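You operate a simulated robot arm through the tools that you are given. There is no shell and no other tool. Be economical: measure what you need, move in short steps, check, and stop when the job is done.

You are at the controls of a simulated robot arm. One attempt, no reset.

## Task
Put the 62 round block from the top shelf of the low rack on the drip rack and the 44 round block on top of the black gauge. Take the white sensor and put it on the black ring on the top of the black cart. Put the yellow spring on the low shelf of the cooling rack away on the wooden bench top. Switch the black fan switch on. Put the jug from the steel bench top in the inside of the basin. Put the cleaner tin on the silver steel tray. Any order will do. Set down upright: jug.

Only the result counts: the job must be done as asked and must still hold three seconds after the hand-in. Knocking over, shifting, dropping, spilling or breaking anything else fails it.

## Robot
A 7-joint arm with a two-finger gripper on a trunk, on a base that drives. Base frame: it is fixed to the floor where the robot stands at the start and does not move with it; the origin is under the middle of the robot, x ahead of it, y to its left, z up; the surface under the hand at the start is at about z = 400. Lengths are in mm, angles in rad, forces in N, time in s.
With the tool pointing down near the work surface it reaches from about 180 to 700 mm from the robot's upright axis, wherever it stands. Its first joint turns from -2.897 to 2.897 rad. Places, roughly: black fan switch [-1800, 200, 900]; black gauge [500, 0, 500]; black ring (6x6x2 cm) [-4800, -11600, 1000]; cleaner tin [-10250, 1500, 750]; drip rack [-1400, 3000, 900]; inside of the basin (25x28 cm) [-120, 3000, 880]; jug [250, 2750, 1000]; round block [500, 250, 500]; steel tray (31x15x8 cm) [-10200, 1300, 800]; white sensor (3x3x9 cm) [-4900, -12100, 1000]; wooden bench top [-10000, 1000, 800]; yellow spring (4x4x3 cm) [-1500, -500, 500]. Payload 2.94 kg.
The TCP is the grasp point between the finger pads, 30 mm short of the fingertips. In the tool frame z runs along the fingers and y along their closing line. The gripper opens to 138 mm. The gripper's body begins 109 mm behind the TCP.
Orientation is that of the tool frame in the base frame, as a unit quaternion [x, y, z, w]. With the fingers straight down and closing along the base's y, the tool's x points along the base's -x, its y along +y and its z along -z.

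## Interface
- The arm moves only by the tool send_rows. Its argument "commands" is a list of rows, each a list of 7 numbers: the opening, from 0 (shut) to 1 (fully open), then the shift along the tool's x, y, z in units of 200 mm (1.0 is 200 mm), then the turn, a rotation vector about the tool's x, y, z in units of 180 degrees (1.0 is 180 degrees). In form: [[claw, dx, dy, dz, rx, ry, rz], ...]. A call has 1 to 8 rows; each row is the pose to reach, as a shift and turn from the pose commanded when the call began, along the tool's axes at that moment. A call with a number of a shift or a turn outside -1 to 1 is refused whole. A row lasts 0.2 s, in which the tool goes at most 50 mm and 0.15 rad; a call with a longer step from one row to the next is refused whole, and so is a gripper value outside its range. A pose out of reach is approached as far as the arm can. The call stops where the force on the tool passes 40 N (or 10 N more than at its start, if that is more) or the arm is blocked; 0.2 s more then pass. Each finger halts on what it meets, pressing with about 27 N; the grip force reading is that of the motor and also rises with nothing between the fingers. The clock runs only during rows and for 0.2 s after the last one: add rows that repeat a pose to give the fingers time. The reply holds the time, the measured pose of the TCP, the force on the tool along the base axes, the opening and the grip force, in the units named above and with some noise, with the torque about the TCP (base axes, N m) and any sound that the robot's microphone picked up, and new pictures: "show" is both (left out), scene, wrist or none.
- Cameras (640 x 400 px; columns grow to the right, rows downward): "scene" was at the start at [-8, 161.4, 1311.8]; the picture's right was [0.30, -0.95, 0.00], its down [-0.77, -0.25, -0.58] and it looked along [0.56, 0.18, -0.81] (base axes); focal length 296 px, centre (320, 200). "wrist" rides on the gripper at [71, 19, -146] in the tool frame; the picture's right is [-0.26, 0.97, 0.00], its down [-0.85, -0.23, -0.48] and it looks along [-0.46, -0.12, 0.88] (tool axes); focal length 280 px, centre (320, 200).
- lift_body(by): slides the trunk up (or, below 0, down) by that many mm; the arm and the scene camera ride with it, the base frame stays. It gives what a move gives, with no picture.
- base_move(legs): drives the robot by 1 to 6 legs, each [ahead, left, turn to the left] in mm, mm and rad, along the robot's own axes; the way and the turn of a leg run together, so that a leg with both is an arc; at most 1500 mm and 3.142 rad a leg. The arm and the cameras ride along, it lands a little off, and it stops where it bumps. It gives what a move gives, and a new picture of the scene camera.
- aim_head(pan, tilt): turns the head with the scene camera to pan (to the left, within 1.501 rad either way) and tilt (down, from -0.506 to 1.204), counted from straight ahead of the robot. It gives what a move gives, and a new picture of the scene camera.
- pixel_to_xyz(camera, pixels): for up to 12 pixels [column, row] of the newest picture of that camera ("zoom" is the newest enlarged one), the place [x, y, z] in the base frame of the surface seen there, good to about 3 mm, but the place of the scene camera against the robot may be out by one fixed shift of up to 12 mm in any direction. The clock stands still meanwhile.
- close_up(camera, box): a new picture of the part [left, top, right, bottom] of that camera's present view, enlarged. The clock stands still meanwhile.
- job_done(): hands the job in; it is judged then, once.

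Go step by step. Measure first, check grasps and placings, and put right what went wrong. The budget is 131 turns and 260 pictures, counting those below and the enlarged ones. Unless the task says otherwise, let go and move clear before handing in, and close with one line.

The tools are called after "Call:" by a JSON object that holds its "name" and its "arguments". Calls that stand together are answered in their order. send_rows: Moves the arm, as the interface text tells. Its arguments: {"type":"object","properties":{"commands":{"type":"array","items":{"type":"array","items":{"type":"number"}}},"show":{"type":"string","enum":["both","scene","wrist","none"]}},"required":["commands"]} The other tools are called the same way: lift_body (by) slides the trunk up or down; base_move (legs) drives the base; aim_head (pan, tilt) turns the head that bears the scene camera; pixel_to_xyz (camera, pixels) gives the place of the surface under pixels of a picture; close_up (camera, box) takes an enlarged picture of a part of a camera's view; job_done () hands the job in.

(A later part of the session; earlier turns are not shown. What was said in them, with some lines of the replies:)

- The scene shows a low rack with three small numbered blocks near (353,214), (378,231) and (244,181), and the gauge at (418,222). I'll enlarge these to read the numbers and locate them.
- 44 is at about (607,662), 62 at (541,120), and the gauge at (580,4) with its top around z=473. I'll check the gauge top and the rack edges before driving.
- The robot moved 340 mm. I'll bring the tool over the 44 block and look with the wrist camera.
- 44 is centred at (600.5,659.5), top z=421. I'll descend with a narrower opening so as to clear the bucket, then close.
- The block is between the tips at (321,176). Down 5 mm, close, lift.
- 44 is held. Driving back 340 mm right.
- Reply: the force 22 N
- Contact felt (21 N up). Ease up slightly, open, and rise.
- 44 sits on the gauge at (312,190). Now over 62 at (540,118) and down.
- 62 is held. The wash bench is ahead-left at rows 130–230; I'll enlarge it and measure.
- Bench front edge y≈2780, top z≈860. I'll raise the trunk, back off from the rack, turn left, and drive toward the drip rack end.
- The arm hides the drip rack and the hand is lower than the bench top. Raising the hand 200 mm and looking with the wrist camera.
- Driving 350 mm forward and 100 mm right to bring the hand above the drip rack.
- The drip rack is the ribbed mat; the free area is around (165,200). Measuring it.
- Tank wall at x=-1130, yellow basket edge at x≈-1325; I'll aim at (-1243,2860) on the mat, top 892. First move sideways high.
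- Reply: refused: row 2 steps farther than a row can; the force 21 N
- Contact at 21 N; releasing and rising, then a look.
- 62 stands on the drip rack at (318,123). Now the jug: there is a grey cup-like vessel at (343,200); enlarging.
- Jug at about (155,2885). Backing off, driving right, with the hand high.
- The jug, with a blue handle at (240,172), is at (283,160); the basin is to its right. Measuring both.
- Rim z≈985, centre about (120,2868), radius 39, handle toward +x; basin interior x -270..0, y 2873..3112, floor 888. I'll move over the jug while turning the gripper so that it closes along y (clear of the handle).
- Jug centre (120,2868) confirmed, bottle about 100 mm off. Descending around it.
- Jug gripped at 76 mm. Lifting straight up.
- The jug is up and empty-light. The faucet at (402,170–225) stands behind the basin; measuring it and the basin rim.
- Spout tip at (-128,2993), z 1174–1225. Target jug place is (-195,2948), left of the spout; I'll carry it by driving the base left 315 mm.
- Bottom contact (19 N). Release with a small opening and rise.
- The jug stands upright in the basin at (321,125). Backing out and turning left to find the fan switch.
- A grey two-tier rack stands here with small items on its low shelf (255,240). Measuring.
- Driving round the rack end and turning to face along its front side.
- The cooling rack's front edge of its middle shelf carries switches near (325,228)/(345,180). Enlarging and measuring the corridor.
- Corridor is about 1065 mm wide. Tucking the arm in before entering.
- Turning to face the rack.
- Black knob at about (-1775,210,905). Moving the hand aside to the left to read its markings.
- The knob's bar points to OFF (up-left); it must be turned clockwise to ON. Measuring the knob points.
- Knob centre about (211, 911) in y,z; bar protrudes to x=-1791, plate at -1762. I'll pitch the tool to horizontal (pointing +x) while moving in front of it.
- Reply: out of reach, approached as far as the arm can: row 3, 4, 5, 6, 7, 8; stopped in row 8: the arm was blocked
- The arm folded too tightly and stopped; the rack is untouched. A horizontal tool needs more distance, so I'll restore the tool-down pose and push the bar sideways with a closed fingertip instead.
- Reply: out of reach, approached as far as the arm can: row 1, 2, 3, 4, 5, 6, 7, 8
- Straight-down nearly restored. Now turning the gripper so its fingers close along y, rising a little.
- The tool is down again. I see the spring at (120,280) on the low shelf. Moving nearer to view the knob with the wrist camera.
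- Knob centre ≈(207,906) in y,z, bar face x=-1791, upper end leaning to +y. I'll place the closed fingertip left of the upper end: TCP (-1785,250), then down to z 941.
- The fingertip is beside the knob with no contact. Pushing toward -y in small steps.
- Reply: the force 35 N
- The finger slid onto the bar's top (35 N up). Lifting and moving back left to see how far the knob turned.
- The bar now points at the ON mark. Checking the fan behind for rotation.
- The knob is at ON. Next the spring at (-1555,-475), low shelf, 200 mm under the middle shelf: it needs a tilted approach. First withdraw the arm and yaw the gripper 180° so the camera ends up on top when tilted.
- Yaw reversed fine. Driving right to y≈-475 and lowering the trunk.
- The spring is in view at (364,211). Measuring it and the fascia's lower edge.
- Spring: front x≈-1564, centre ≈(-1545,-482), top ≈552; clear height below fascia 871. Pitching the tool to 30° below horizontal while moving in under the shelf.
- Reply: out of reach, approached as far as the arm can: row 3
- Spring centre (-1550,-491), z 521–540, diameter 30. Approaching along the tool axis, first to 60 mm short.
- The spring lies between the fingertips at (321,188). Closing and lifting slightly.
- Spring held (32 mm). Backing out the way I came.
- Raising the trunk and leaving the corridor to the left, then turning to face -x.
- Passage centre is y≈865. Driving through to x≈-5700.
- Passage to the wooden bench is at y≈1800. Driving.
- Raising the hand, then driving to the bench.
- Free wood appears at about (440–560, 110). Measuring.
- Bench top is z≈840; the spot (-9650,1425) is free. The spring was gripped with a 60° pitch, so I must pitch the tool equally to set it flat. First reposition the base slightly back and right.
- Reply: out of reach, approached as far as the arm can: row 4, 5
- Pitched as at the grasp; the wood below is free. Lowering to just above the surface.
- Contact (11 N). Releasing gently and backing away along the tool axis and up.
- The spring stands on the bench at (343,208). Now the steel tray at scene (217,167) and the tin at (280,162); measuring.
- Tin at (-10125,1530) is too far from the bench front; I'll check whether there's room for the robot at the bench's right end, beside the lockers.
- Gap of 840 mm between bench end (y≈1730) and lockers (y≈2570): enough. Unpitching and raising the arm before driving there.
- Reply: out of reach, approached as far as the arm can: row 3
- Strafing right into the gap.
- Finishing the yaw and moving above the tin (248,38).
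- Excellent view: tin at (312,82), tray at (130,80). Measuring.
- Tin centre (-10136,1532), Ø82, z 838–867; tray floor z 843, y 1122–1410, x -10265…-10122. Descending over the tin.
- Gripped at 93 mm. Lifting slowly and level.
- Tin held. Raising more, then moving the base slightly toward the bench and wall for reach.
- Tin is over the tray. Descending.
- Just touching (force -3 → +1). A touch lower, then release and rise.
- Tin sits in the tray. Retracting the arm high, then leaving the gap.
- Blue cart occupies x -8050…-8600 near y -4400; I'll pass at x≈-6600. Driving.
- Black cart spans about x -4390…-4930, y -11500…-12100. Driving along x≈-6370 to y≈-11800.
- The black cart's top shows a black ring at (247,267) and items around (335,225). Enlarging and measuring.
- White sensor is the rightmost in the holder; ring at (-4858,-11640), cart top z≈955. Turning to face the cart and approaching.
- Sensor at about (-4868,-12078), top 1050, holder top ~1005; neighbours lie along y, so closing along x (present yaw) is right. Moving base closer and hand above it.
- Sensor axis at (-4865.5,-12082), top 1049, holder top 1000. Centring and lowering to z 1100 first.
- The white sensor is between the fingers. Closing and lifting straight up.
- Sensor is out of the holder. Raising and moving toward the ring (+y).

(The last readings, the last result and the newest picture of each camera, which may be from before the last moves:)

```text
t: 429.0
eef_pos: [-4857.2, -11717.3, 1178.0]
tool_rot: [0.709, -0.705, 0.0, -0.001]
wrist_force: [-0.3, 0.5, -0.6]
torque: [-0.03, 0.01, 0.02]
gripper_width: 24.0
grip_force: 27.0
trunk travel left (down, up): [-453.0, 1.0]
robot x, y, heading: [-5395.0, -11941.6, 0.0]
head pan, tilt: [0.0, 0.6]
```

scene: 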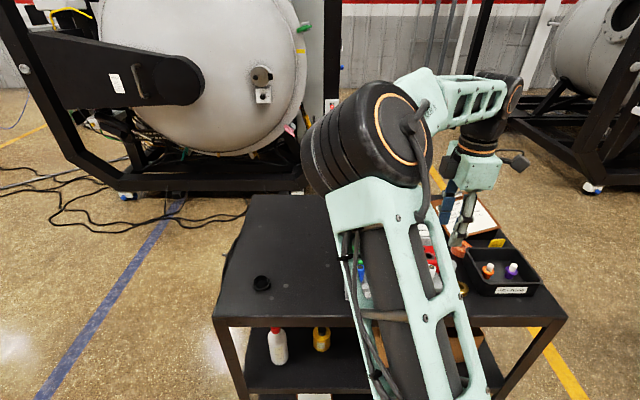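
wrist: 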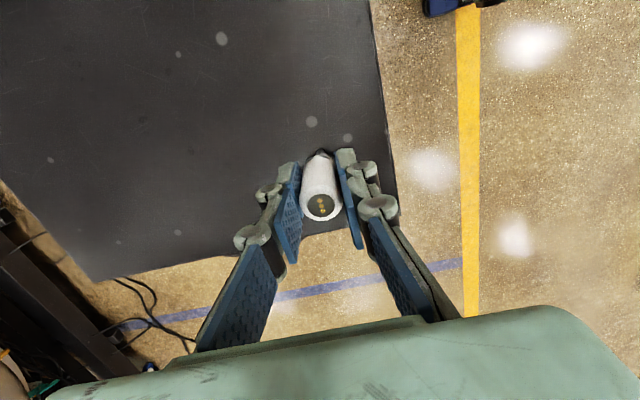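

The sensor hides the ring; shifting the hand 70 mm toward the robot to see it.

Call:
{"name": "send_rows", "arguments": {"commands": [[0.05, 0, 0.2, 0, 0, 0, 0], [0.05, 0, 0.4, 0, 0, 0, 0], [0.05, 0, 0.4, 0, 0, 0, 0]], "show": "wrist"}}

Call:
{"name": "close_up", "arguments": {"camera": "wrist", "box": [200, 90, 340, 220]}}

```text
t: 429.8
eef_pos: [-4934.3, -11719.6, 1177.7]
tool_rot: [0.708, -0.706, -0.002, -0.001]
wrist_force: [-0.4, -0.7, -0.9]
torque: [0.0, 0.01, 0.0]
gripper_width: 24.0
grip_force: 26.7
trunk travel left (down, up): [-453.0, 1.0]
robot x, y, heading: [-5395.6, -11938.6, -0.004]
head pan, tilt: [0.0, 0.6]
```

wrist: 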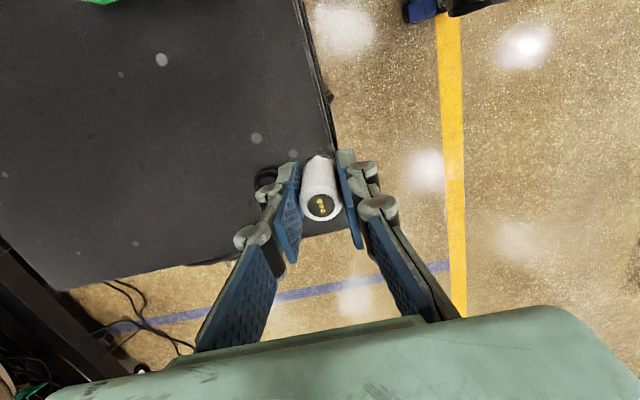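

```text
3.08 times, centred on (270, 155) of wrist
```

zoom: 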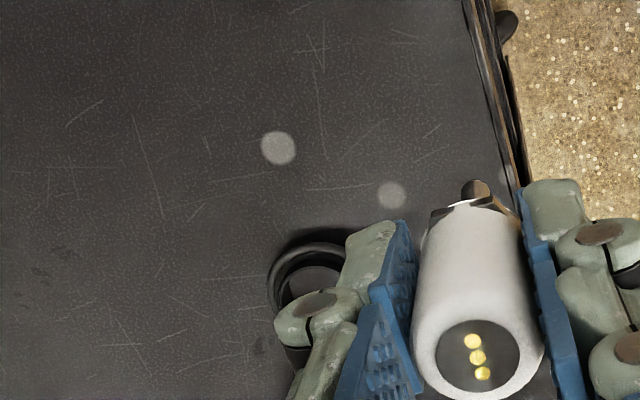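

Call:
{"name": "send_rows", "arguments": {"commands": [[0.05, 0.2, 0.05, 0, 0, 0, 0], [0.05, 0.4, 0.05, 0, 0, 0, 0], [0.05, 0.4, 0.05, 0, 0, 0, 0]], "show": "wrist"}}

Call:
{"name": "close_up", "arguments": {"camera": "wrist", "box": [220, 110, 330, 200]}}

```text
t: 430.6
eef_pos: [-4943.6, -11797.7, 1179.3]
tool_rot: [0.709, -0.706, -0.001, -0.001]
wrist_force: [0.0, -0.7, -0.6]
torque: [-0.01, 0.02, 0.01]
gripper_width: 23.9
grip_force: 26.6
trunk travel left (down, up): [-453.0, 1.0]
robot x, y, heading: [-5397.9, -11941.0, 0.001]
head pan, tilt: [0.0, 0.6]
```

wrist: 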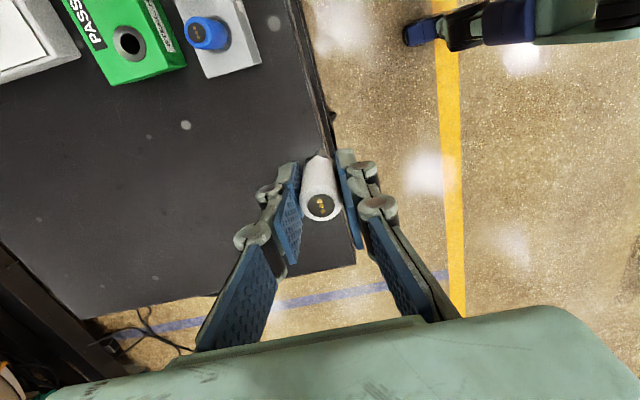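

```text
4.44 times, centred on (275, 155) of wrist
```

zoom: 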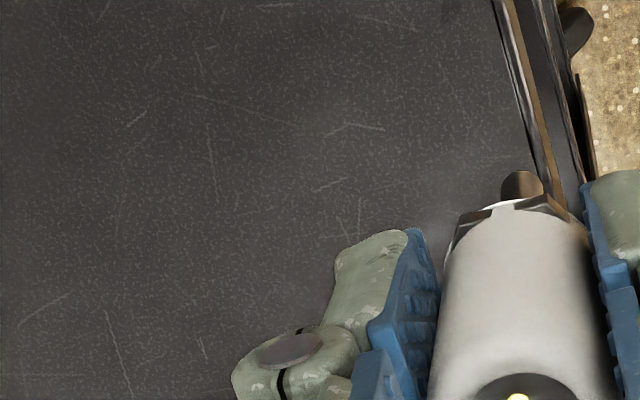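

Wrong way (image down is +y). Moving the hand +y past the ring instead.

Call:
{"name": "send_rows", "arguments": {"commands": [[0.05, -0.23, -0.05, 0, 0, 0, 0], [0.05, -0.46, -0.1, 0, 0, 0, 0], [0.05, -0.69, -0.1, 0, 0, 0, 0], [0.05, -0.9, -0.1, 0, 0, 0, 0], [0.05, -0.9, -0.1, 0, 0, 0, 0]], "show": "wrist"}}

Call:
{"name": "close_up", "arguments": {"camera": "wrist", "box": [220, 60, 340, 160]}}

```text
t: 431.8
eef_pos: [-4924.7, -11620.3, 1180.2]
tool_rot: [0.709, -0.706, -0.001, -0.001]
wrist_force: [0.4, 0.7, 0.0]
torque: [0.03, -0.03, 0.03]
gripper_width: 24.2
grip_force: 27.3
trunk travel left (down, up): [-453.0, 1.0]
robot x, y, heading: [-5396.3, -11938.7, -0.002]
head pan, tilt: [0.0, 0.6]
```

wrist: 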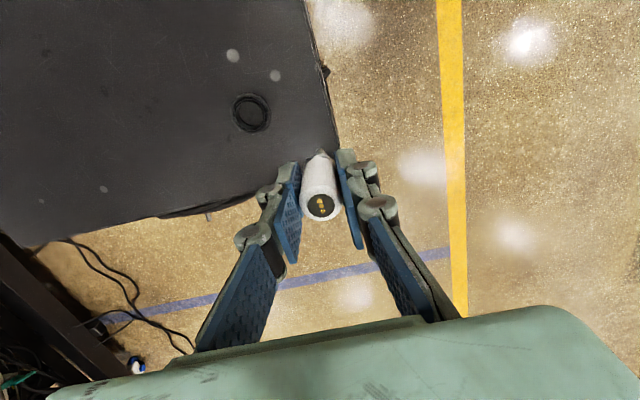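

```text
4.00 times, centred on (280, 110) of wrist
```

zoom: 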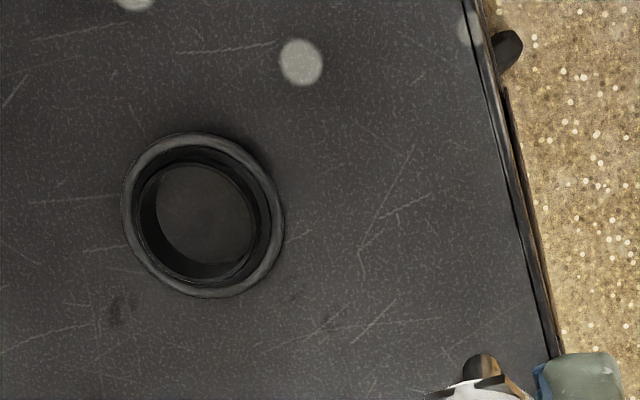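

The ring is clear at zoom (204,215). Measuring its rim.

Call:
{"name": "pixel_to_xyz", "arguments": {"camera": "zoom", "pixels": [[125, 215], [282, 215], [200, 135], [207, 296], [137, 215], [262, 215], [200, 160], [207, 283], [205, 215], [60, 300], [150, 155], [268, 270]]}}

```text
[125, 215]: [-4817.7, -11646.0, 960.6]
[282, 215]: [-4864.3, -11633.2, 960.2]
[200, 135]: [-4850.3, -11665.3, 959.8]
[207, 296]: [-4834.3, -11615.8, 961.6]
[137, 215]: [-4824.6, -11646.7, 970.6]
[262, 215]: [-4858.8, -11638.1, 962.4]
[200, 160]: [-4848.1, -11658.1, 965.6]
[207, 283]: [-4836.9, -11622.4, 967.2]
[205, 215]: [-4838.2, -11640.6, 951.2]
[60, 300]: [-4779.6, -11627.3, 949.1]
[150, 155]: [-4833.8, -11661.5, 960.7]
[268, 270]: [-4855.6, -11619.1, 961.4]
```

Ring centre (-4841,-11640), rim z≈971, floor ≈951. Moving over it and down to z 1070.

Call:
{"name": "send_rows", "arguments": {"commands": [[0.05, 0.03, -0.14, 0, 0, 0, 0], [0.05, 0.06, -0.28, 0, 0, 0, 0], [0.05, 0.0985, -0.418, 0, 0, 0, 0], [0.05, 0.0985, -0.418, 0.15, 0, 0, 0], [0.05, 0.0985, -0.418, 0.3, 0, 0, 0], [0.05, 0.0985, -0.418, 0.45, 0, 0, 0], [0.05, 0.0985, -0.418, 0.54, 0, 0, 0], [0.05, 0.0985, -0.418, 0.54, 0, 0, 0]], "show": "both"}}

Call:
{"name": "close_up", "arguments": {"camera": "wrist", "box": [260, 100, 380, 240]}}

Call:
{"name": "close_up", "arguments": {"camera": "scene", "box": [220, 220, 320, 310]}}

```text
t: 433.6
eef_pos: [-4841.8, -11638.7, 1072.4]
tool_rot: [0.708, -0.706, -0.001, -0.001]
wrist_force: [-0.4, 0.2, -1.2]
torque: [0.02, 0.05, 0.0]
gripper_width: 23.8
grip_force: 26.9
trunk travel left (down, up): [-453.0, 1.0]
robot x, y, heading: [-5397.2, -11939.5, 0.0]
head pan, tilt: [0.0, 0.6]
```

scene: 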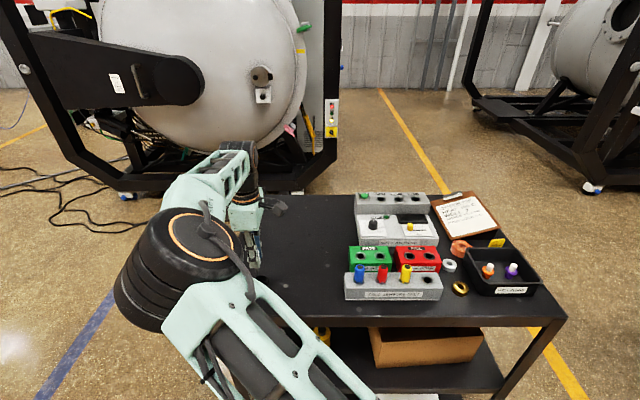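
wrist: 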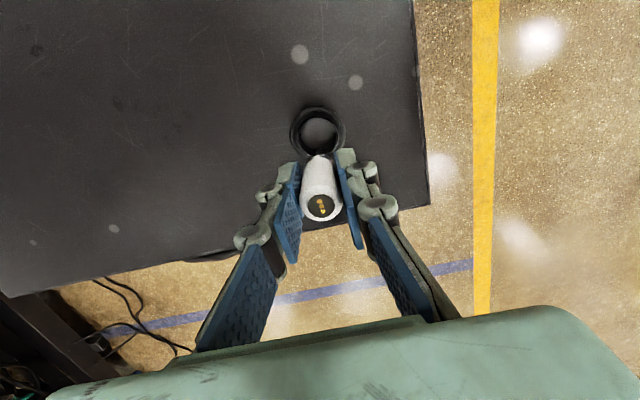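

```text
2.86 times, centred on (320, 170) of wrist
```

zoom: 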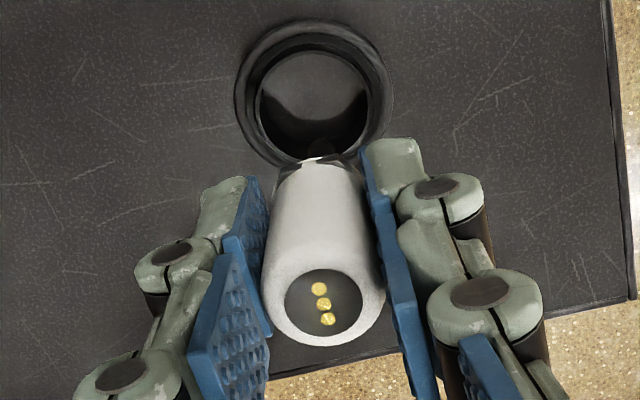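

```text
4.44 times, centred on (270, 265) of scene
```

zoom: 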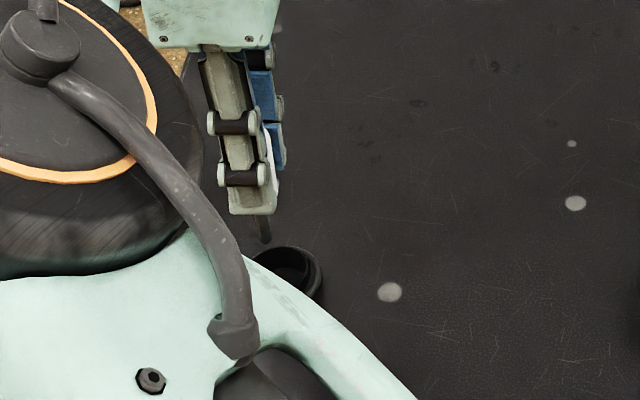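

The sensor has a thin probe under its body; measuring its extent to know how it will stand in the ring.

Call:
{"name": "pixel_to_xyz", "arguments": {"camera": "zoom", "pixels": [[262, 220], [264, 232], [266, 240], [268, 170], [258, 225], [290, 255], [300, 270], [245, 205]]}}

Call:
{"name": "close_up", "arguments": {"camera": "scene", "box": [258, 245, 302, 295]}}

Call:
{"name": "pixel_to_xyz", "arguments": {"camera": "wrist", "pixels": [[320, 153], [319, 157], [320, 160], [322, 150], [320, 170], [320, 190]]}}

```text
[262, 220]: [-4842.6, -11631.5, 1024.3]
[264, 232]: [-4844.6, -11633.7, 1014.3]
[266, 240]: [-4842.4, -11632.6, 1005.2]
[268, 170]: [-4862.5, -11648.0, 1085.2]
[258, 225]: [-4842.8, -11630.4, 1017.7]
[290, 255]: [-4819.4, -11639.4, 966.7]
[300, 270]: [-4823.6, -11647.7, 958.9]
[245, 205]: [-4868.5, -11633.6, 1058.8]
```

```text
8.00 times, centred on (280, 270) of scene
```

zoom: 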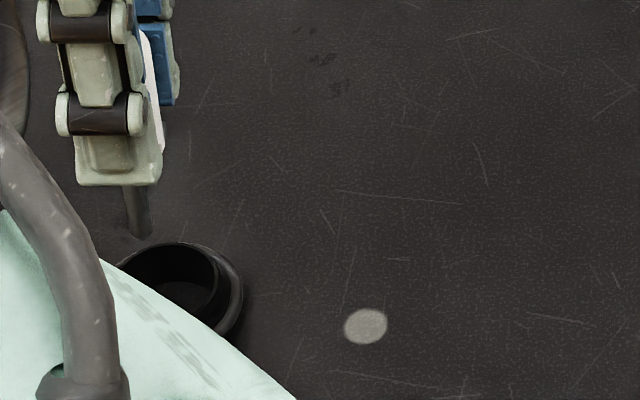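

```text
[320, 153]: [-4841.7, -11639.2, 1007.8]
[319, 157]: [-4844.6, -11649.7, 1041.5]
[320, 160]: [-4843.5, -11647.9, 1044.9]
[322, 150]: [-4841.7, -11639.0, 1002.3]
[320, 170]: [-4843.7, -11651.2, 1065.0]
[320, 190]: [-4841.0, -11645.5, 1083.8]
```

Call:
{"name": "close_up", "arguments": {"camera": "wrist", "box": [285, 100, 352, 160]}}

Call:
{"name": "pixel_to_xyz", "arguments": {"camera": "zoom", "pixels": [[320, 200], [320, 260], [290, 150], [350, 150], [320, 130], [230, 200], [410, 200], [320, 90], [200, 60], [450, 60], [270, 300], [380, 300]]}}

```text
6.67 times, centred on (318, 130) of wrist
```

zoom: 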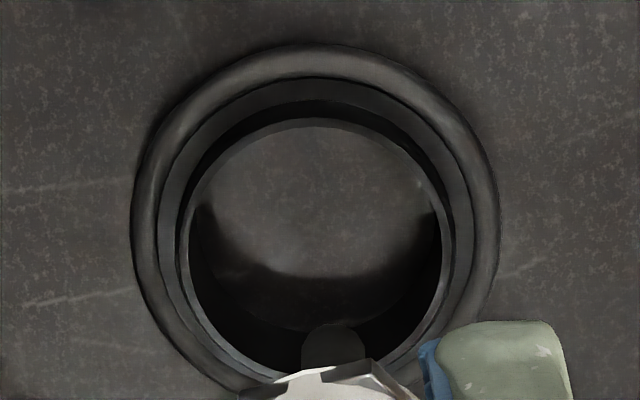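

```text
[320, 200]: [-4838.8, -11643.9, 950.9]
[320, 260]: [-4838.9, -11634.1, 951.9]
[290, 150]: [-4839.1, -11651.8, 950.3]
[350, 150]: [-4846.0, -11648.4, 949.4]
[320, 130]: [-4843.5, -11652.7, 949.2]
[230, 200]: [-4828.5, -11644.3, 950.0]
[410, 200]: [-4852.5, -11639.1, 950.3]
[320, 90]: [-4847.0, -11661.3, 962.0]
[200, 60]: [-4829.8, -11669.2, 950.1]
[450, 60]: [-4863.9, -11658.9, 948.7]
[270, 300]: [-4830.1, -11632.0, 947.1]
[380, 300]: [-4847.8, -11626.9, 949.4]
```

The ring is an open ring on the tabletop, and the thin probe can't stand in it; the body must lie across the rim. For that I need a grip nearer the sensor's top end, so I'll put it back in its hole and regrasp. Raising and moving back first.

Call:
{"name": "send_rows", "arguments": {"commands": [[0.05, 0, 0, -0.24, 0, 0, 0], [0.05, 0, 0, -0.48, 0, 0, 0], [0.05, 0.16, 0, -0.6, 0, 0, 0], [0.05, 0.38, 0.02, -0.6, 0, 0, 0], [0.05, 0.6, 0.04, -0.6, 0, 0, 0], [0.05, 0.82, 0.06, -0.6, 0, 0, 0], [0.05, 1.0, 0.08, -0.6, 0, 0, 0]], "show": "none"}}

Call:
{"name": "send_rows", "arguments": {"commands": [[0.05, 0.2, 0, 0, 0, 0, 0], [0.05, 0.42, 0.01, 0, 0, 0, 0], [0.05, 0.64, 0.02, 0, 0, 0, 0], [0.05, 0.86, 0.03, 0, 0, 0, 0], [0.05, 1.0, 0.04, 0, 0, 0, 0], [0.05, 1.0, 0.04, 0, 0, 0, 0]], "show": "wrist"}}

```text
t: 435.2
eef_pos: [-4858.2, -11842.2, 1191.5]
tool_rot: [0.708, -0.706, -0.002, -0.003]
wrist_force: [0.6, -1.3, 0.2]
torque: [0.01, 0.04, -0.01]
gripper_width: 23.6
grip_force: 26.7
trunk travel left (down, up): [-453.0, 1.0]
robot x, y, heading: [-5393.6, -11937.7, -0.003]
head pan, tilt: [0.0, 0.6]
```

```text
t: 436.6
eef_pos: [-4864.4, -12038.0, 1189.5]
tool_rot: [0.709, -0.706, -0.001, -0.002]
wrist_force: [0.1, -0.2, -1.3]
torque: [0.0, 0.02, 0.02]
gripper_width: 23.6
grip_force: 27.2
trunk travel left (down, up): [-453.0, 1.0]
robot x, y, heading: [-5399.2, -11940.9, -0.006]
head pan, tilt: [0.0, 0.6]
```

wrist: 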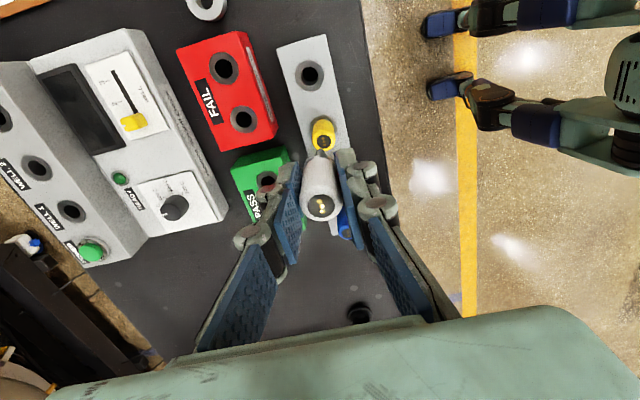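

Call:
{"name": "close_up", "arguments": {"camera": "wrist", "box": [275, 40, 345, 100]}}

Call:
{"name": "pixel_to_xyz", "arguments": {"camera": "zoom", "pixels": [[320, 100], [210, 230], [420, 230], [320, 340], [250, 150], [390, 150], [250, 310], [390, 310]]}}

```text
6.67 times, centred on (310, 70) of wrist
```

zoom: 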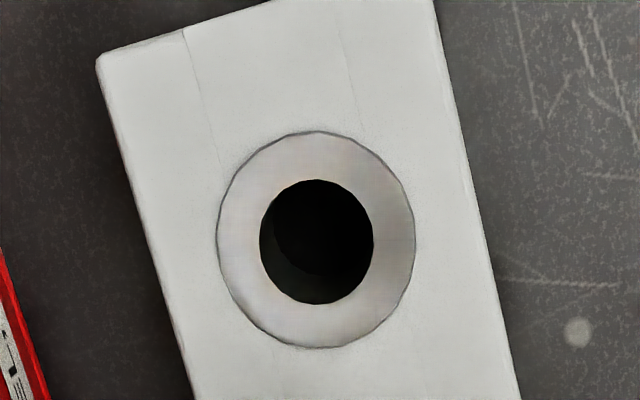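

```text
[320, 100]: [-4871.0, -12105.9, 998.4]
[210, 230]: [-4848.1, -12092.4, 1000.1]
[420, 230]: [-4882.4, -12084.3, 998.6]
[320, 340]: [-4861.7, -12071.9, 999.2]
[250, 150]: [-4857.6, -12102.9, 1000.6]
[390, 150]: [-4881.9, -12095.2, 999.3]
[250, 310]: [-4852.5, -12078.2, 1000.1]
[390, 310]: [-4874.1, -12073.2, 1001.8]
```

Hole centre (-4865,-12087), 19 mm wide. Moving over it and lowering the probe in.

Call:
{"name": "send_rows", "arguments": {"commands": [[0.05, 0.12, 0.0, 0, 0, 0, 0], [0.05, 0.245, 0.003, 0, 0, 0, 0], [0.05, 0.245, 0.003, 0.2, 0, 0, 0], [0.05, 0.245, 0.003, 0.4, 0, 0, 0], [0.05, 0.245, 0.003, 0.55, 0, 0, 0], [0.05, 0.245, 0.003, 0.65, 0, 0, 0], [0.05, 0.245, 0.003, 0.7, 0, 0, 0], [0.05, 0.245, 0.003, 0.73, 0, 0, 0]], "show": "wrist"}}

```text
t: 438.4
eef_pos: [-4864.3, -12086.0, 1041.4]
tool_rot: [0.709, -0.706, -0.001, -0.001]
wrist_force: [-0.1, -0.4, -0.2]
torque: [-0.03, 0.0, -0.02]
gripper_width: 23.7
grip_force: 27.2
trunk travel left (down, up): [-453.0, 1.0]
robot x, y, heading: [-5398.2, -11937.8, -0.0]
head pan, tilt: [0.0, 0.6]
```

wrist: 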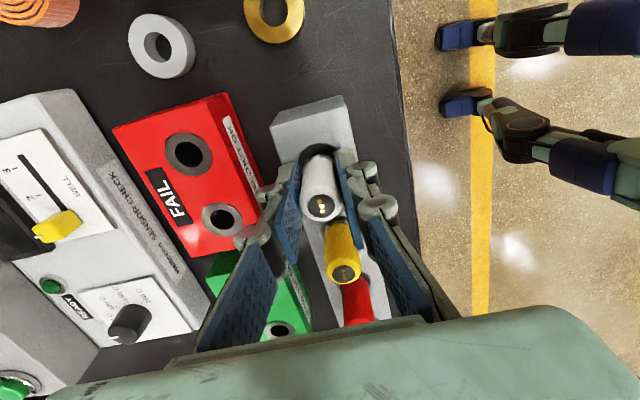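

Nearly seated. Lowering 4 mm, releasing, rising.

Call:
{"name": "send_rows", "arguments": {"commands": [[0.05, 0, 0, 0.015, 0, 0, 0], [0.05, 0, 0, 0.024, 0, 0, 0], [0.3, 0, 0, 0.02, 0, 0, 0], [0.4, 0, 0, 0.02, 0, 0, 0], [0.4, 0, 0, 0.02, 0, 0, 0], [0.4, 0, 0, -0.2, 0, 0, 0], [0.4, 0, 0, -0.4, 0, 0, 0], [0.4, 0, 0, -0.5, 0, 0, 0]], "show": "none"}}

Call:
{"name": "send_rows", "arguments": {"commands": [[0.4, 0, 0, 0, 0, 0, -0.047], [0.4, 0, 0, 0, 0, 0, -0.094], [0.4, 0, 0, 0, 0, 0, -0.141], [0.4, 0, 0, 0, 0, 0, -0.188], [0.4, 0, 0, 0, 0, 0, -0.235], [0.4, 0, 0, 0, 0, 0, -0.282], [0.4, 0, 0, 0, 0, 0, -0.329], [0.4, 0, 0, 0, 0, 0, -0.376]], "show": "none"}}

Call:
{"name": "send_rows", "arguments": {"commands": [[0.4, 0, 0, 0, 0, 0, -0.047], [0.4, 0, 0, 0, 0, 0, -0.094], [0.4, 0, 0, 0, 0, 0, -0.125], [0.4, 0, 0, 0, 0, 0, -0.125]], "show": "wrist"}}

```text
t: 440.2
eef_pos: [-4865.3, -12087.5, 1146.6]
tool_rot: [0.709, -0.705, -0.001, -0.001]
wrist_force: [0.1, 1.2, 0.7]
torque: [-0.01, 0.02, 0.01]
gripper_width: 55.4
grip_force: 0.0
trunk travel left (down, up): [-453.0, 1.0]
robot x, y, heading: [-5399.2, -11939.9, -0.0]
head pan, tilt: [0.0, 0.6]
```

```text
t: 442.0
eef_pos: [-4864.9, -12087.1, 1143.9]
tool_rot: [0.982, -0.19, -0.001, -0.002]
wrist_force: [-0.3, 0.9, -0.2]
torque: [-0.01, 0.0, 0.0]
gripper_width: 55.2
grip_force: 0.0
trunk travel left (down, up): [-453.0, 1.0]
robot x, y, heading: [-5393.1, -11940.6, 0.001]
head pan, tilt: [0.0, 0.6]
```

```text
t: 443.0
eef_pos: [-4866.3, -12086.6, 1144.3]
tool_rot: [1.0, 0.004, 0.001, -0.002]
wrist_force: [0.0, 0.8, -1.0]
torque: [0.02, 0.01, 0.0]
gripper_width: 55.5
grip_force: 0.0
trunk travel left (down, up): [-453.0, 1.0]
robot x, y, heading: [-5395.9, -11939.7, -0.0]
head pan, tilt: [0.0, 0.6]
```

wrist: 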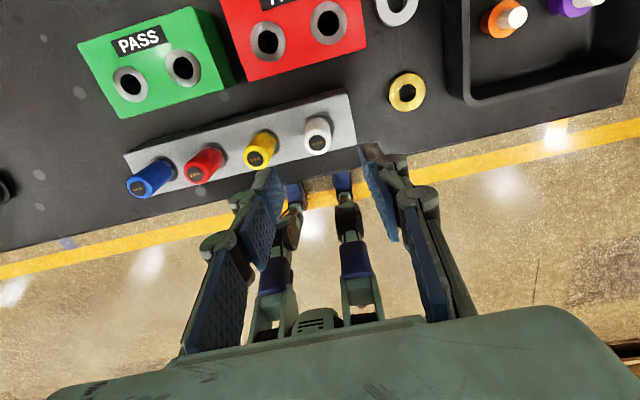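

Call:
{"name": "pixel_to_xyz", "arguments": {"camera": "wrist", "pixels": [[318, 143], [311, 143], [325, 143], [318, 137], [318, 149], [260, 157]]}}

Call:
{"name": "send_rows", "arguments": {"commands": [[0.3, 0, 0, 0.0, 0, 0, 0], [0.3, 0, 0, 0.1, 0, 0, 0], [0.3, 0, 0, 0.2, 0, 0, 0], [0.3, 0, 0, 0.24, 0, 0, 0], [0.3, 0, 0, 0.24, 0, 0, 0]], "show": "wrist"}}

```text
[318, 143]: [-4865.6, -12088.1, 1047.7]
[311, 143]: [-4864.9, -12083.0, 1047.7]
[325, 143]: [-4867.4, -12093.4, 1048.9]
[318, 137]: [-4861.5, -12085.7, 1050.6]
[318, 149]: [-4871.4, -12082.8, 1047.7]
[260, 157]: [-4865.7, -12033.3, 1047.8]
```

```text
t: 444.2
eef_pos: [-4866.0, -12086.6, 1095.3]
tool_rot: [1.0, 0.004, 0.0, -0.002]
wrist_force: [0.0, 0.5, -1.0]
torque: [0.0, 0.02, 0.01]
gripper_width: 41.2
grip_force: 0.1
trunk travel left (down, up): [-453.0, 1.0]
robot x, y, heading: [-5398.6, -11939.0, -0.001]
head pan, tilt: [0.0, 0.6]
```

wrist: 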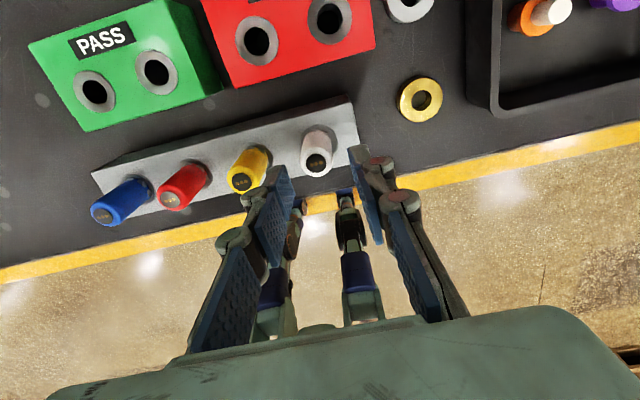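

Aligned. Down 35 mm so that the tips cover only the top ~18 mm, close, lift.

Call:
{"name": "send_rows", "arguments": {"commands": [[0.3, 0, 0.004, 0.1, 0, 0, 0], [0.3, 0, 0.004, 0.172, 0, 0, 0], [0.3, 0, 0.004, 0.172, 0, 0, 0], [0.05, 0, 0.004, 0.172, 0, 0, 0], [0.05, 0, 0.004, 0.172, 0, 0, 0], [0.05, 0, 0.004, 0.172, 0, 0, 0], [0.05, 0, 0.004, 0.1, 0, 0, 0], [0.05, 0, 0.004, -0.05, 0, 0, 0]], "show": "none"}}

Call:
{"name": "send_rows", "arguments": {"commands": [[0.05, 0, 0, -0.2, 0, 0, 0], [0.05, 0, 0, -0.4, 0, 0, 0], [0.05, 0, 0, -0.4, 0, 0, 0]], "show": "wrist"}}

```text
t: 446.0
eef_pos: [-4865.4, -12088.0, 1105.8]
tool_rot: [1.0, 0.003, -0.001, -0.002]
wrist_force: [-0.2, 0.0, -0.8]
torque: [-0.02, -0.03, 0.01]
gripper_width: 23.6
grip_force: 26.7
trunk travel left (down, up): [-453.0, 1.0]
robot x, y, heading: [-5397.3, -11940.8, 0.005]
head pan, tilt: [0.0, 0.6]
```

```text
t: 446.8
eef_pos: [-4865.9, -12089.2, 1185.4]
tool_rot: [1.0, 0.004, 0.001, -0.001]
wrist_force: [0.2, -0.6, -0.7]
torque: [-0.01, -0.01, 0.01]
gripper_width: 23.5
grip_force: 27.1
trunk travel left (down, up): [-453.0, 1.0]
robot x, y, heading: [-5396.2, -11943.7, 0.003]
head pan, tilt: [0.0, 0.6]
```

wrist: 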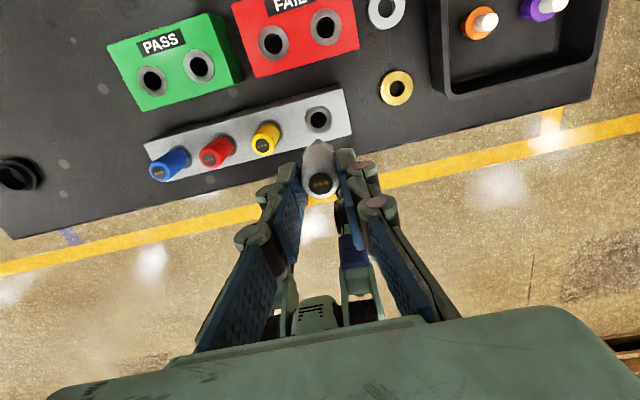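

Sensor held by its top. Driving the base left 449 mm and back 100 mm, then pitching the tool to horizontal.

Call:
{"name": "base_move", "arguments": {"legs": [[-100, 449, 0]]}}

Call:
{"name": "send_rows", "arguments": {"commands": [[0.05, 0.04, 0, 0.05, 0, 0.0476, 0], [0.05, 0.08, 0, 0.1, 0, 0.0952, 0], [0.05, 0.12, 0, 0.15, 0, 0.1428, 0], [0.05, 0.16, 0, 0.2, 0, 0.1904, 0], [0.05, 0.2, 0, 0.25, 0, 0.238, 0], [0.05, 0.24, 0, 0.3, 0, 0.2856, 0], [0.05, 0.28, 0, 0.35, 0, 0.3332, 0], [0.05, 0.3, 0, 0.4, 0, 0.3808, 0]], "show": "both"}}

```text
t: 451.3
eef_pos: [-4963.5, -11638.7, 1184.8]
tool_rot: [1.0, 0.005, 0.0, -0.002]
wrist_force: [-0.3, 0.1, -0.4]
torque: [0.03, 0.02, 0.01]
gripper_width: 23.9
grip_force: 27.3
trunk travel left (down, up): [-453.0, 1.0]
robot x, y, heading: [-5496.6, -11490.9, -0.002]
head pan, tilt: [0.0, 0.6]
```

scene: 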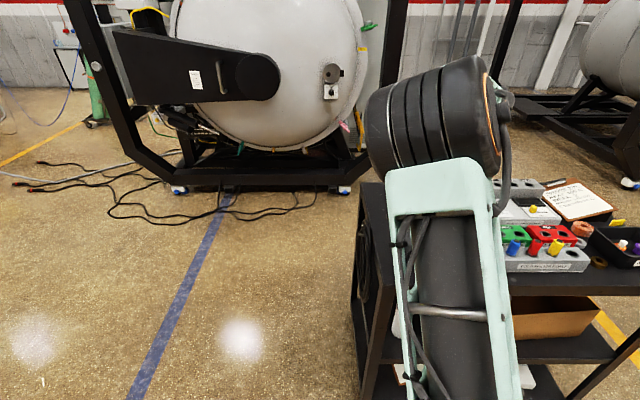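

```text
t: 453.1
eef_pos: [-4902.0, -11638.8, 1105.6]
tool_rot: [0.826, 0.003, 0.564, -0.003]
wrist_force: [-0.1, 0.4, 0.0]
torque: [-0.04, 0.01, 0.02]
gripper_width: 23.9
grip_force: 26.5
trunk travel left (down, up): [-453.0, 1.0]
robot x, y, heading: [-5497.7, -11490.4, 0.003]
head pan, tilt: [0.0, 0.6]
5 turns are left
```

scene: 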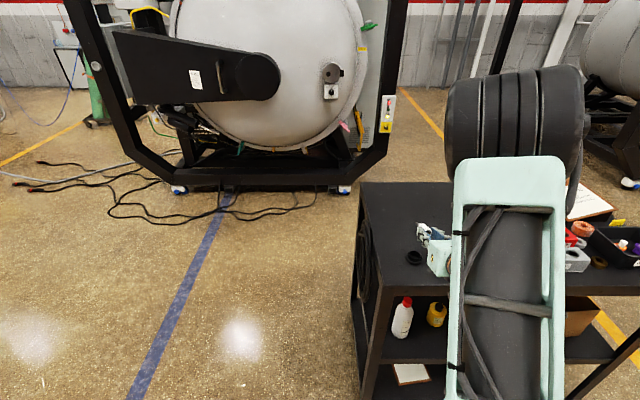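
wrist: 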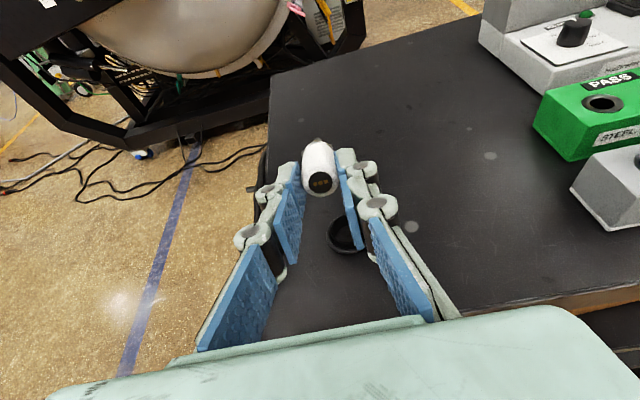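

Only five turns left, so I combine steps: finish the pitch to horizontal with the sensor's middle over the ring (TCP x −4883), then lower the trunk to just above the rim.

Call:
{"name": "send_rows", "arguments": {"commands": [[0.05, 0.012, 0.002, 0.03, 0, 0.0394, 0], [0.05, 0.023, 0.004, 0.06, 0, 0.0788, 0], [0.05, 0.0345, 0.006, 0.0886, 0, 0.1183, 0], [0.05, 0.0345, 0.006, 0.0886, 0, 0.1183, 0]], "show": "none"}}

Call:
{"name": "lift_body", "arguments": {"by": -112}}

Call:
{"name": "send_rows", "arguments": {"commands": [[0.05, 0, 0, 0, 0, 0, 0]], "show": "wrist"}}

Call:
{"name": "pixel_to_xyz", "arguments": {"camera": "wrist", "pixels": [[321, 160], [321, 175], [321, 190], [310, 150], [335, 150], [300, 160], [345, 160]]}}

Call:
{"name": "close_up", "arguments": {"camera": "wrist", "box": [250, 90, 400, 260]}}

```text
t: 454.1
eef_pos: [-4884.7, -11640.5, 1106.0]
tool_rot: [0.707, 0.002, 0.707, -0.004]
wrist_force: [0.6, 0.3, -0.8]
torque: [-0.02, 0.02, 0.03]
gripper_width: 23.4
grip_force: 27.1
trunk travel left (down, up): [-453.0, 1.0]
robot x, y, heading: [-5495.4, -11489.6, 0.002]
head pan, tilt: [0.0, 0.6]
```

```text
t: 455.5
eef_pos: [-4884.5, -11638.6, 994.9]
tool_rot: [0.708, 0.002, 0.706, -0.005]
wrist_force: [0.1, -0.6, -0.2]
torque: [0.01, 0.03, -0.01]
gripper_width: 23.7
grip_force: 27.0
trunk travel left (down, up): [-341.0, 113.0]
robot x, y, heading: [-5492.0, -11491.6, 0.003]
head pan, tilt: [0.0, 0.6]
```

```text
t: 455.9
eef_pos: [-4884.5, -11639.8, 993.4]
tool_rot: [0.708, 0.002, 0.706, -0.004]
wrist_force: [-0.4, -0.3, -0.8]
torque: [-0.03, 0.02, -0.03]
gripper_width: 23.8
grip_force: 26.6
trunk travel left (down, up): [-341.0, 113.0]
robot x, y, heading: [-5491.7, -11491.7, 0.003]
head pan, tilt: [0.0, 0.6]
```

wrist: 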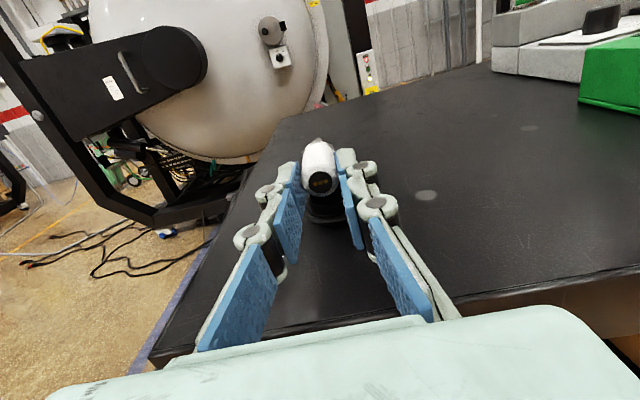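

```text
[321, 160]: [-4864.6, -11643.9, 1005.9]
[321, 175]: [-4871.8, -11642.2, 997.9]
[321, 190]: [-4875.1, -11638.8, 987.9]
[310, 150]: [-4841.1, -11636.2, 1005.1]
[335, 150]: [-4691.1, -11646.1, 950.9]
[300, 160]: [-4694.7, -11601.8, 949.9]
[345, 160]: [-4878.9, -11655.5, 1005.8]
```

```text
2.35 times, centred on (325, 175) of wrist
4 turns are left
```

zoom: 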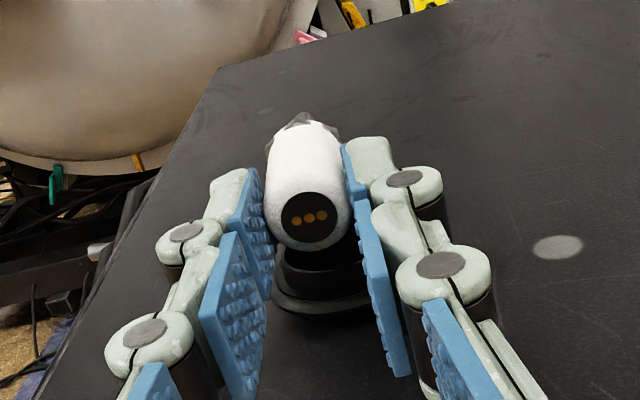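

The sensor is horizontal over the ring (visible below it at (320,215)). Lowering the last ~10 mm gently to the rim.

Call:
{"name": "send_rows", "arguments": {"commands": [[0.05, -0.02, 0, 0.01, 0, 0, 0], [0.05, -0.035, 0, 0.01, 0, 0, 0], [0.05, -0.045, 0, 0.01, 0, 0, 0], [0.05, -0.052, 0, 0.01, 0, 0, 0], [0.05, -0.058, 0, 0.01, 0, 0, 0], [0.05, -0.058, 0, 0.01, 0, 0, 0]], "show": "wrist"}}

Call:
{"name": "close_up", "arguments": {"camera": "wrist", "box": [250, 90, 400, 260]}}

Call:
{"name": "close_up", "arguments": {"camera": "scene", "box": [380, 180, 470, 290]}}

```text
t: 457.3
eef_pos: [-4882.2, -11638.8, 982.5]
tool_rot: [0.708, 0.003, 0.706, -0.006]
wrist_force: [-0.2, 0.2, 0.1]
torque: [0.01, 0.02, 0.03]
gripper_width: 23.9
grip_force: 27.0
trunk travel left (down, up): [-341.0, 113.0]
robot x, y, heading: [-5492.1, -11492.3, 0.007]
head pan, tilt: [0.0, 0.6]
```

wrist: 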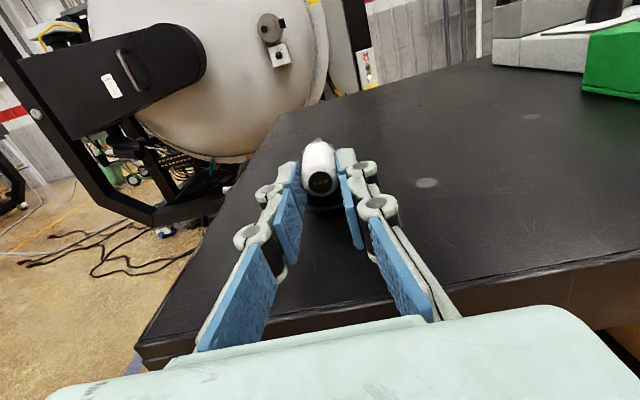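

```text
2.35 times, centred on (325, 175) of wrist
```

zoom: 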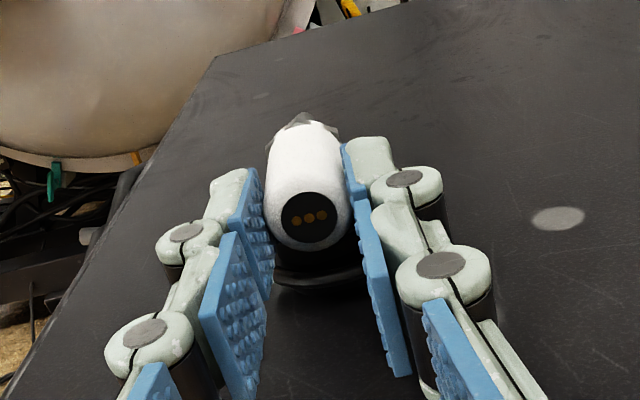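

```text
3.64 times, centred on (425, 235) of scene
3 turns are left
```

zoom: 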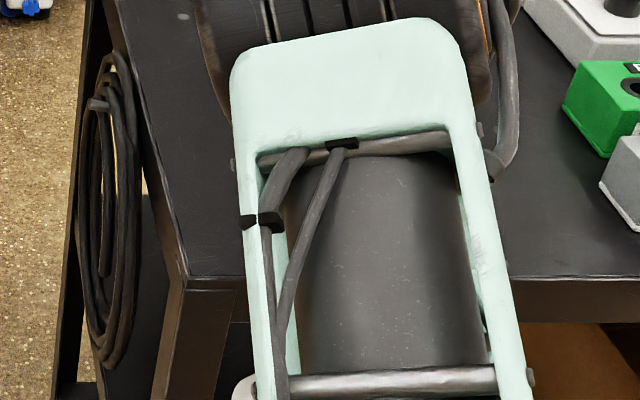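

Still barely touching (≈0 N). Next: press 3 mm further, ease, open in small steps, back straight out and rise, then look.

Call:
{"name": "send_rows", "arguments": {"commands": [[0.05, -0.008, 0, 0, 0, 0, 0], [0.05, -0.014, 0, 0, 0, 0, 0], [0.05, -0.018, 0, 0, 0, 0, 0], [0.05, -0.018, 0, 0, 0, 0, 0]], "show": "none"}}

Call:
{"name": "send_rows", "arguments": {"commands": [[0.16, 0.003, 0, 0, 0, 0, 0], [0.185, 0.003, 0, 0, 0, 0, 0], [0.2, 0.003, 0, 0, 0, 0, 0], [0.23, 0.003, 0, 0, 0, 0, 0], [0.28, 0.003, 0, 0, 0, 0, 0], [0.34, 0.003, 0, 0, 0, 0, 0], [0.34, 0.003, 0, 0, 0, 0, 0]], "show": "wrist"}}

Call:
{"name": "send_rows", "arguments": {"commands": [[0.34, 0, 0, -0.1, 0, 0, 0], [0.34, 0, 0, -0.25, 0, 0, 0], [0.34, 0, 0, -0.45, 0, 0, 0], [0.34, 0.15, 0, -0.55, 0, 0, 0], [0.34, 0.35, 0, -0.55, 0, 0, 0], [0.34, 0.35, 0, -0.55, 0, 0, 0]], "show": "wrist"}}

Call:
{"name": "close_up", "arguments": {"camera": "wrist", "box": [250, 90, 420, 280]}}

```text
t: 458.3
eef_pos: [-4883.1, -11639.3, 980.3]
tool_rot: [0.706, 0.003, 0.708, -0.005]
wrist_force: [2.4, -0.2, 9.3]
torque: [0.0, -0.73, 0.01]
gripper_width: 23.6
grip_force: 26.8
trunk travel left (down, up): [-341.0, 113.0]
robot x, y, heading: [-5495.7, -11491.4, 0.002]
head pan, tilt: [0.0, 0.6]
```

```text
t: 459.9
eef_pos: [-4882.4, -11638.3, 978.4]
tool_rot: [0.708, 0.001, 0.706, -0.004]
wrist_force: [0.8, -0.1, -0.1]
torque: [-0.01, 0.02, 0.02]
gripper_width: 46.9
grip_force: 0.2
trunk travel left (down, up): [-341.0, 113.0]
robot x, y, heading: [-5492.6, -11490.1, 0.004]
head pan, tilt: [0.0, 0.6]
```

wrist: 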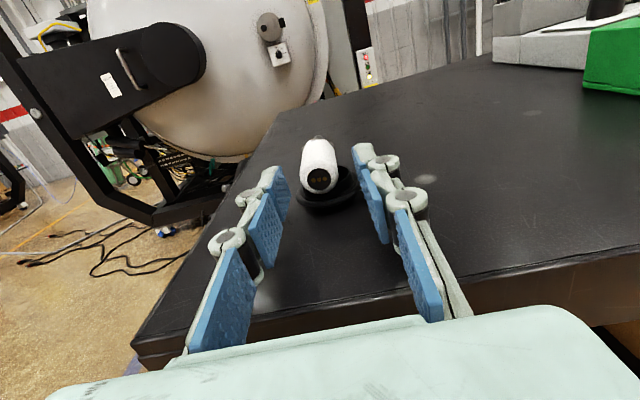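

```text
t: 461.3
eef_pos: [-4985.3, -11645.1, 1045.2]
tool_rot: [0.708, 0.002, 0.706, -0.005]
wrist_force: [-1.1, 0.2, -0.1]
torque: [-0.01, -0.01, -0.03]
gripper_width: 47.1
grip_force: 0.0
out of reach, approached as far as the arm can: row 5, 6
trunk travel left (down, up): [-341.0, 113.0]
robot x, y, heading: [-5499.1, -11490.4, 0.001]
head pan, tilt: [0.0, 0.6]
```

wrist: 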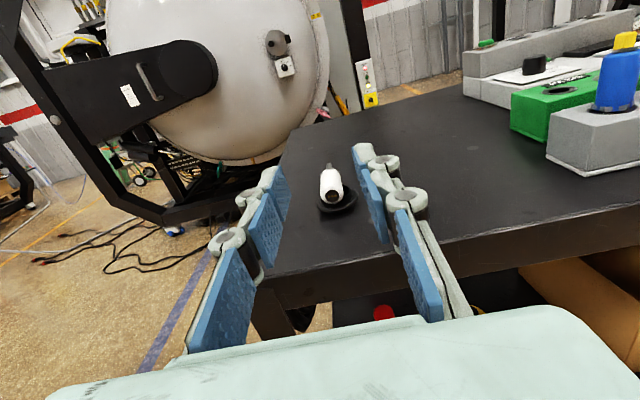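

```text
2.11 times, centred on (335, 185) of wrist
2 turns are left
```

zoom: 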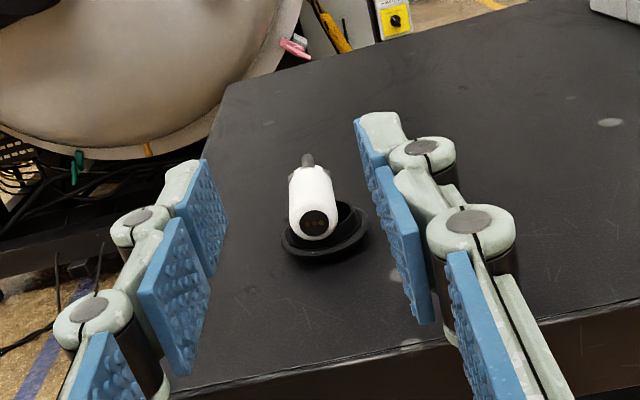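

The sensor lies at rest across the black ring: zoom (315,205), with the same offset in both pictures since release. The hand is clear, so I'm handing in.

Call:
{"name": "job_done", "arguments": {}}

```text
The job is handed in.
```

I finished all seven parts and handed the job in. The white sensor lies on its side across the black ring, because its thin probe can't stand upright in it. I set the fan switch to ON, but the pictures don't show clearly whether the fan is turning.
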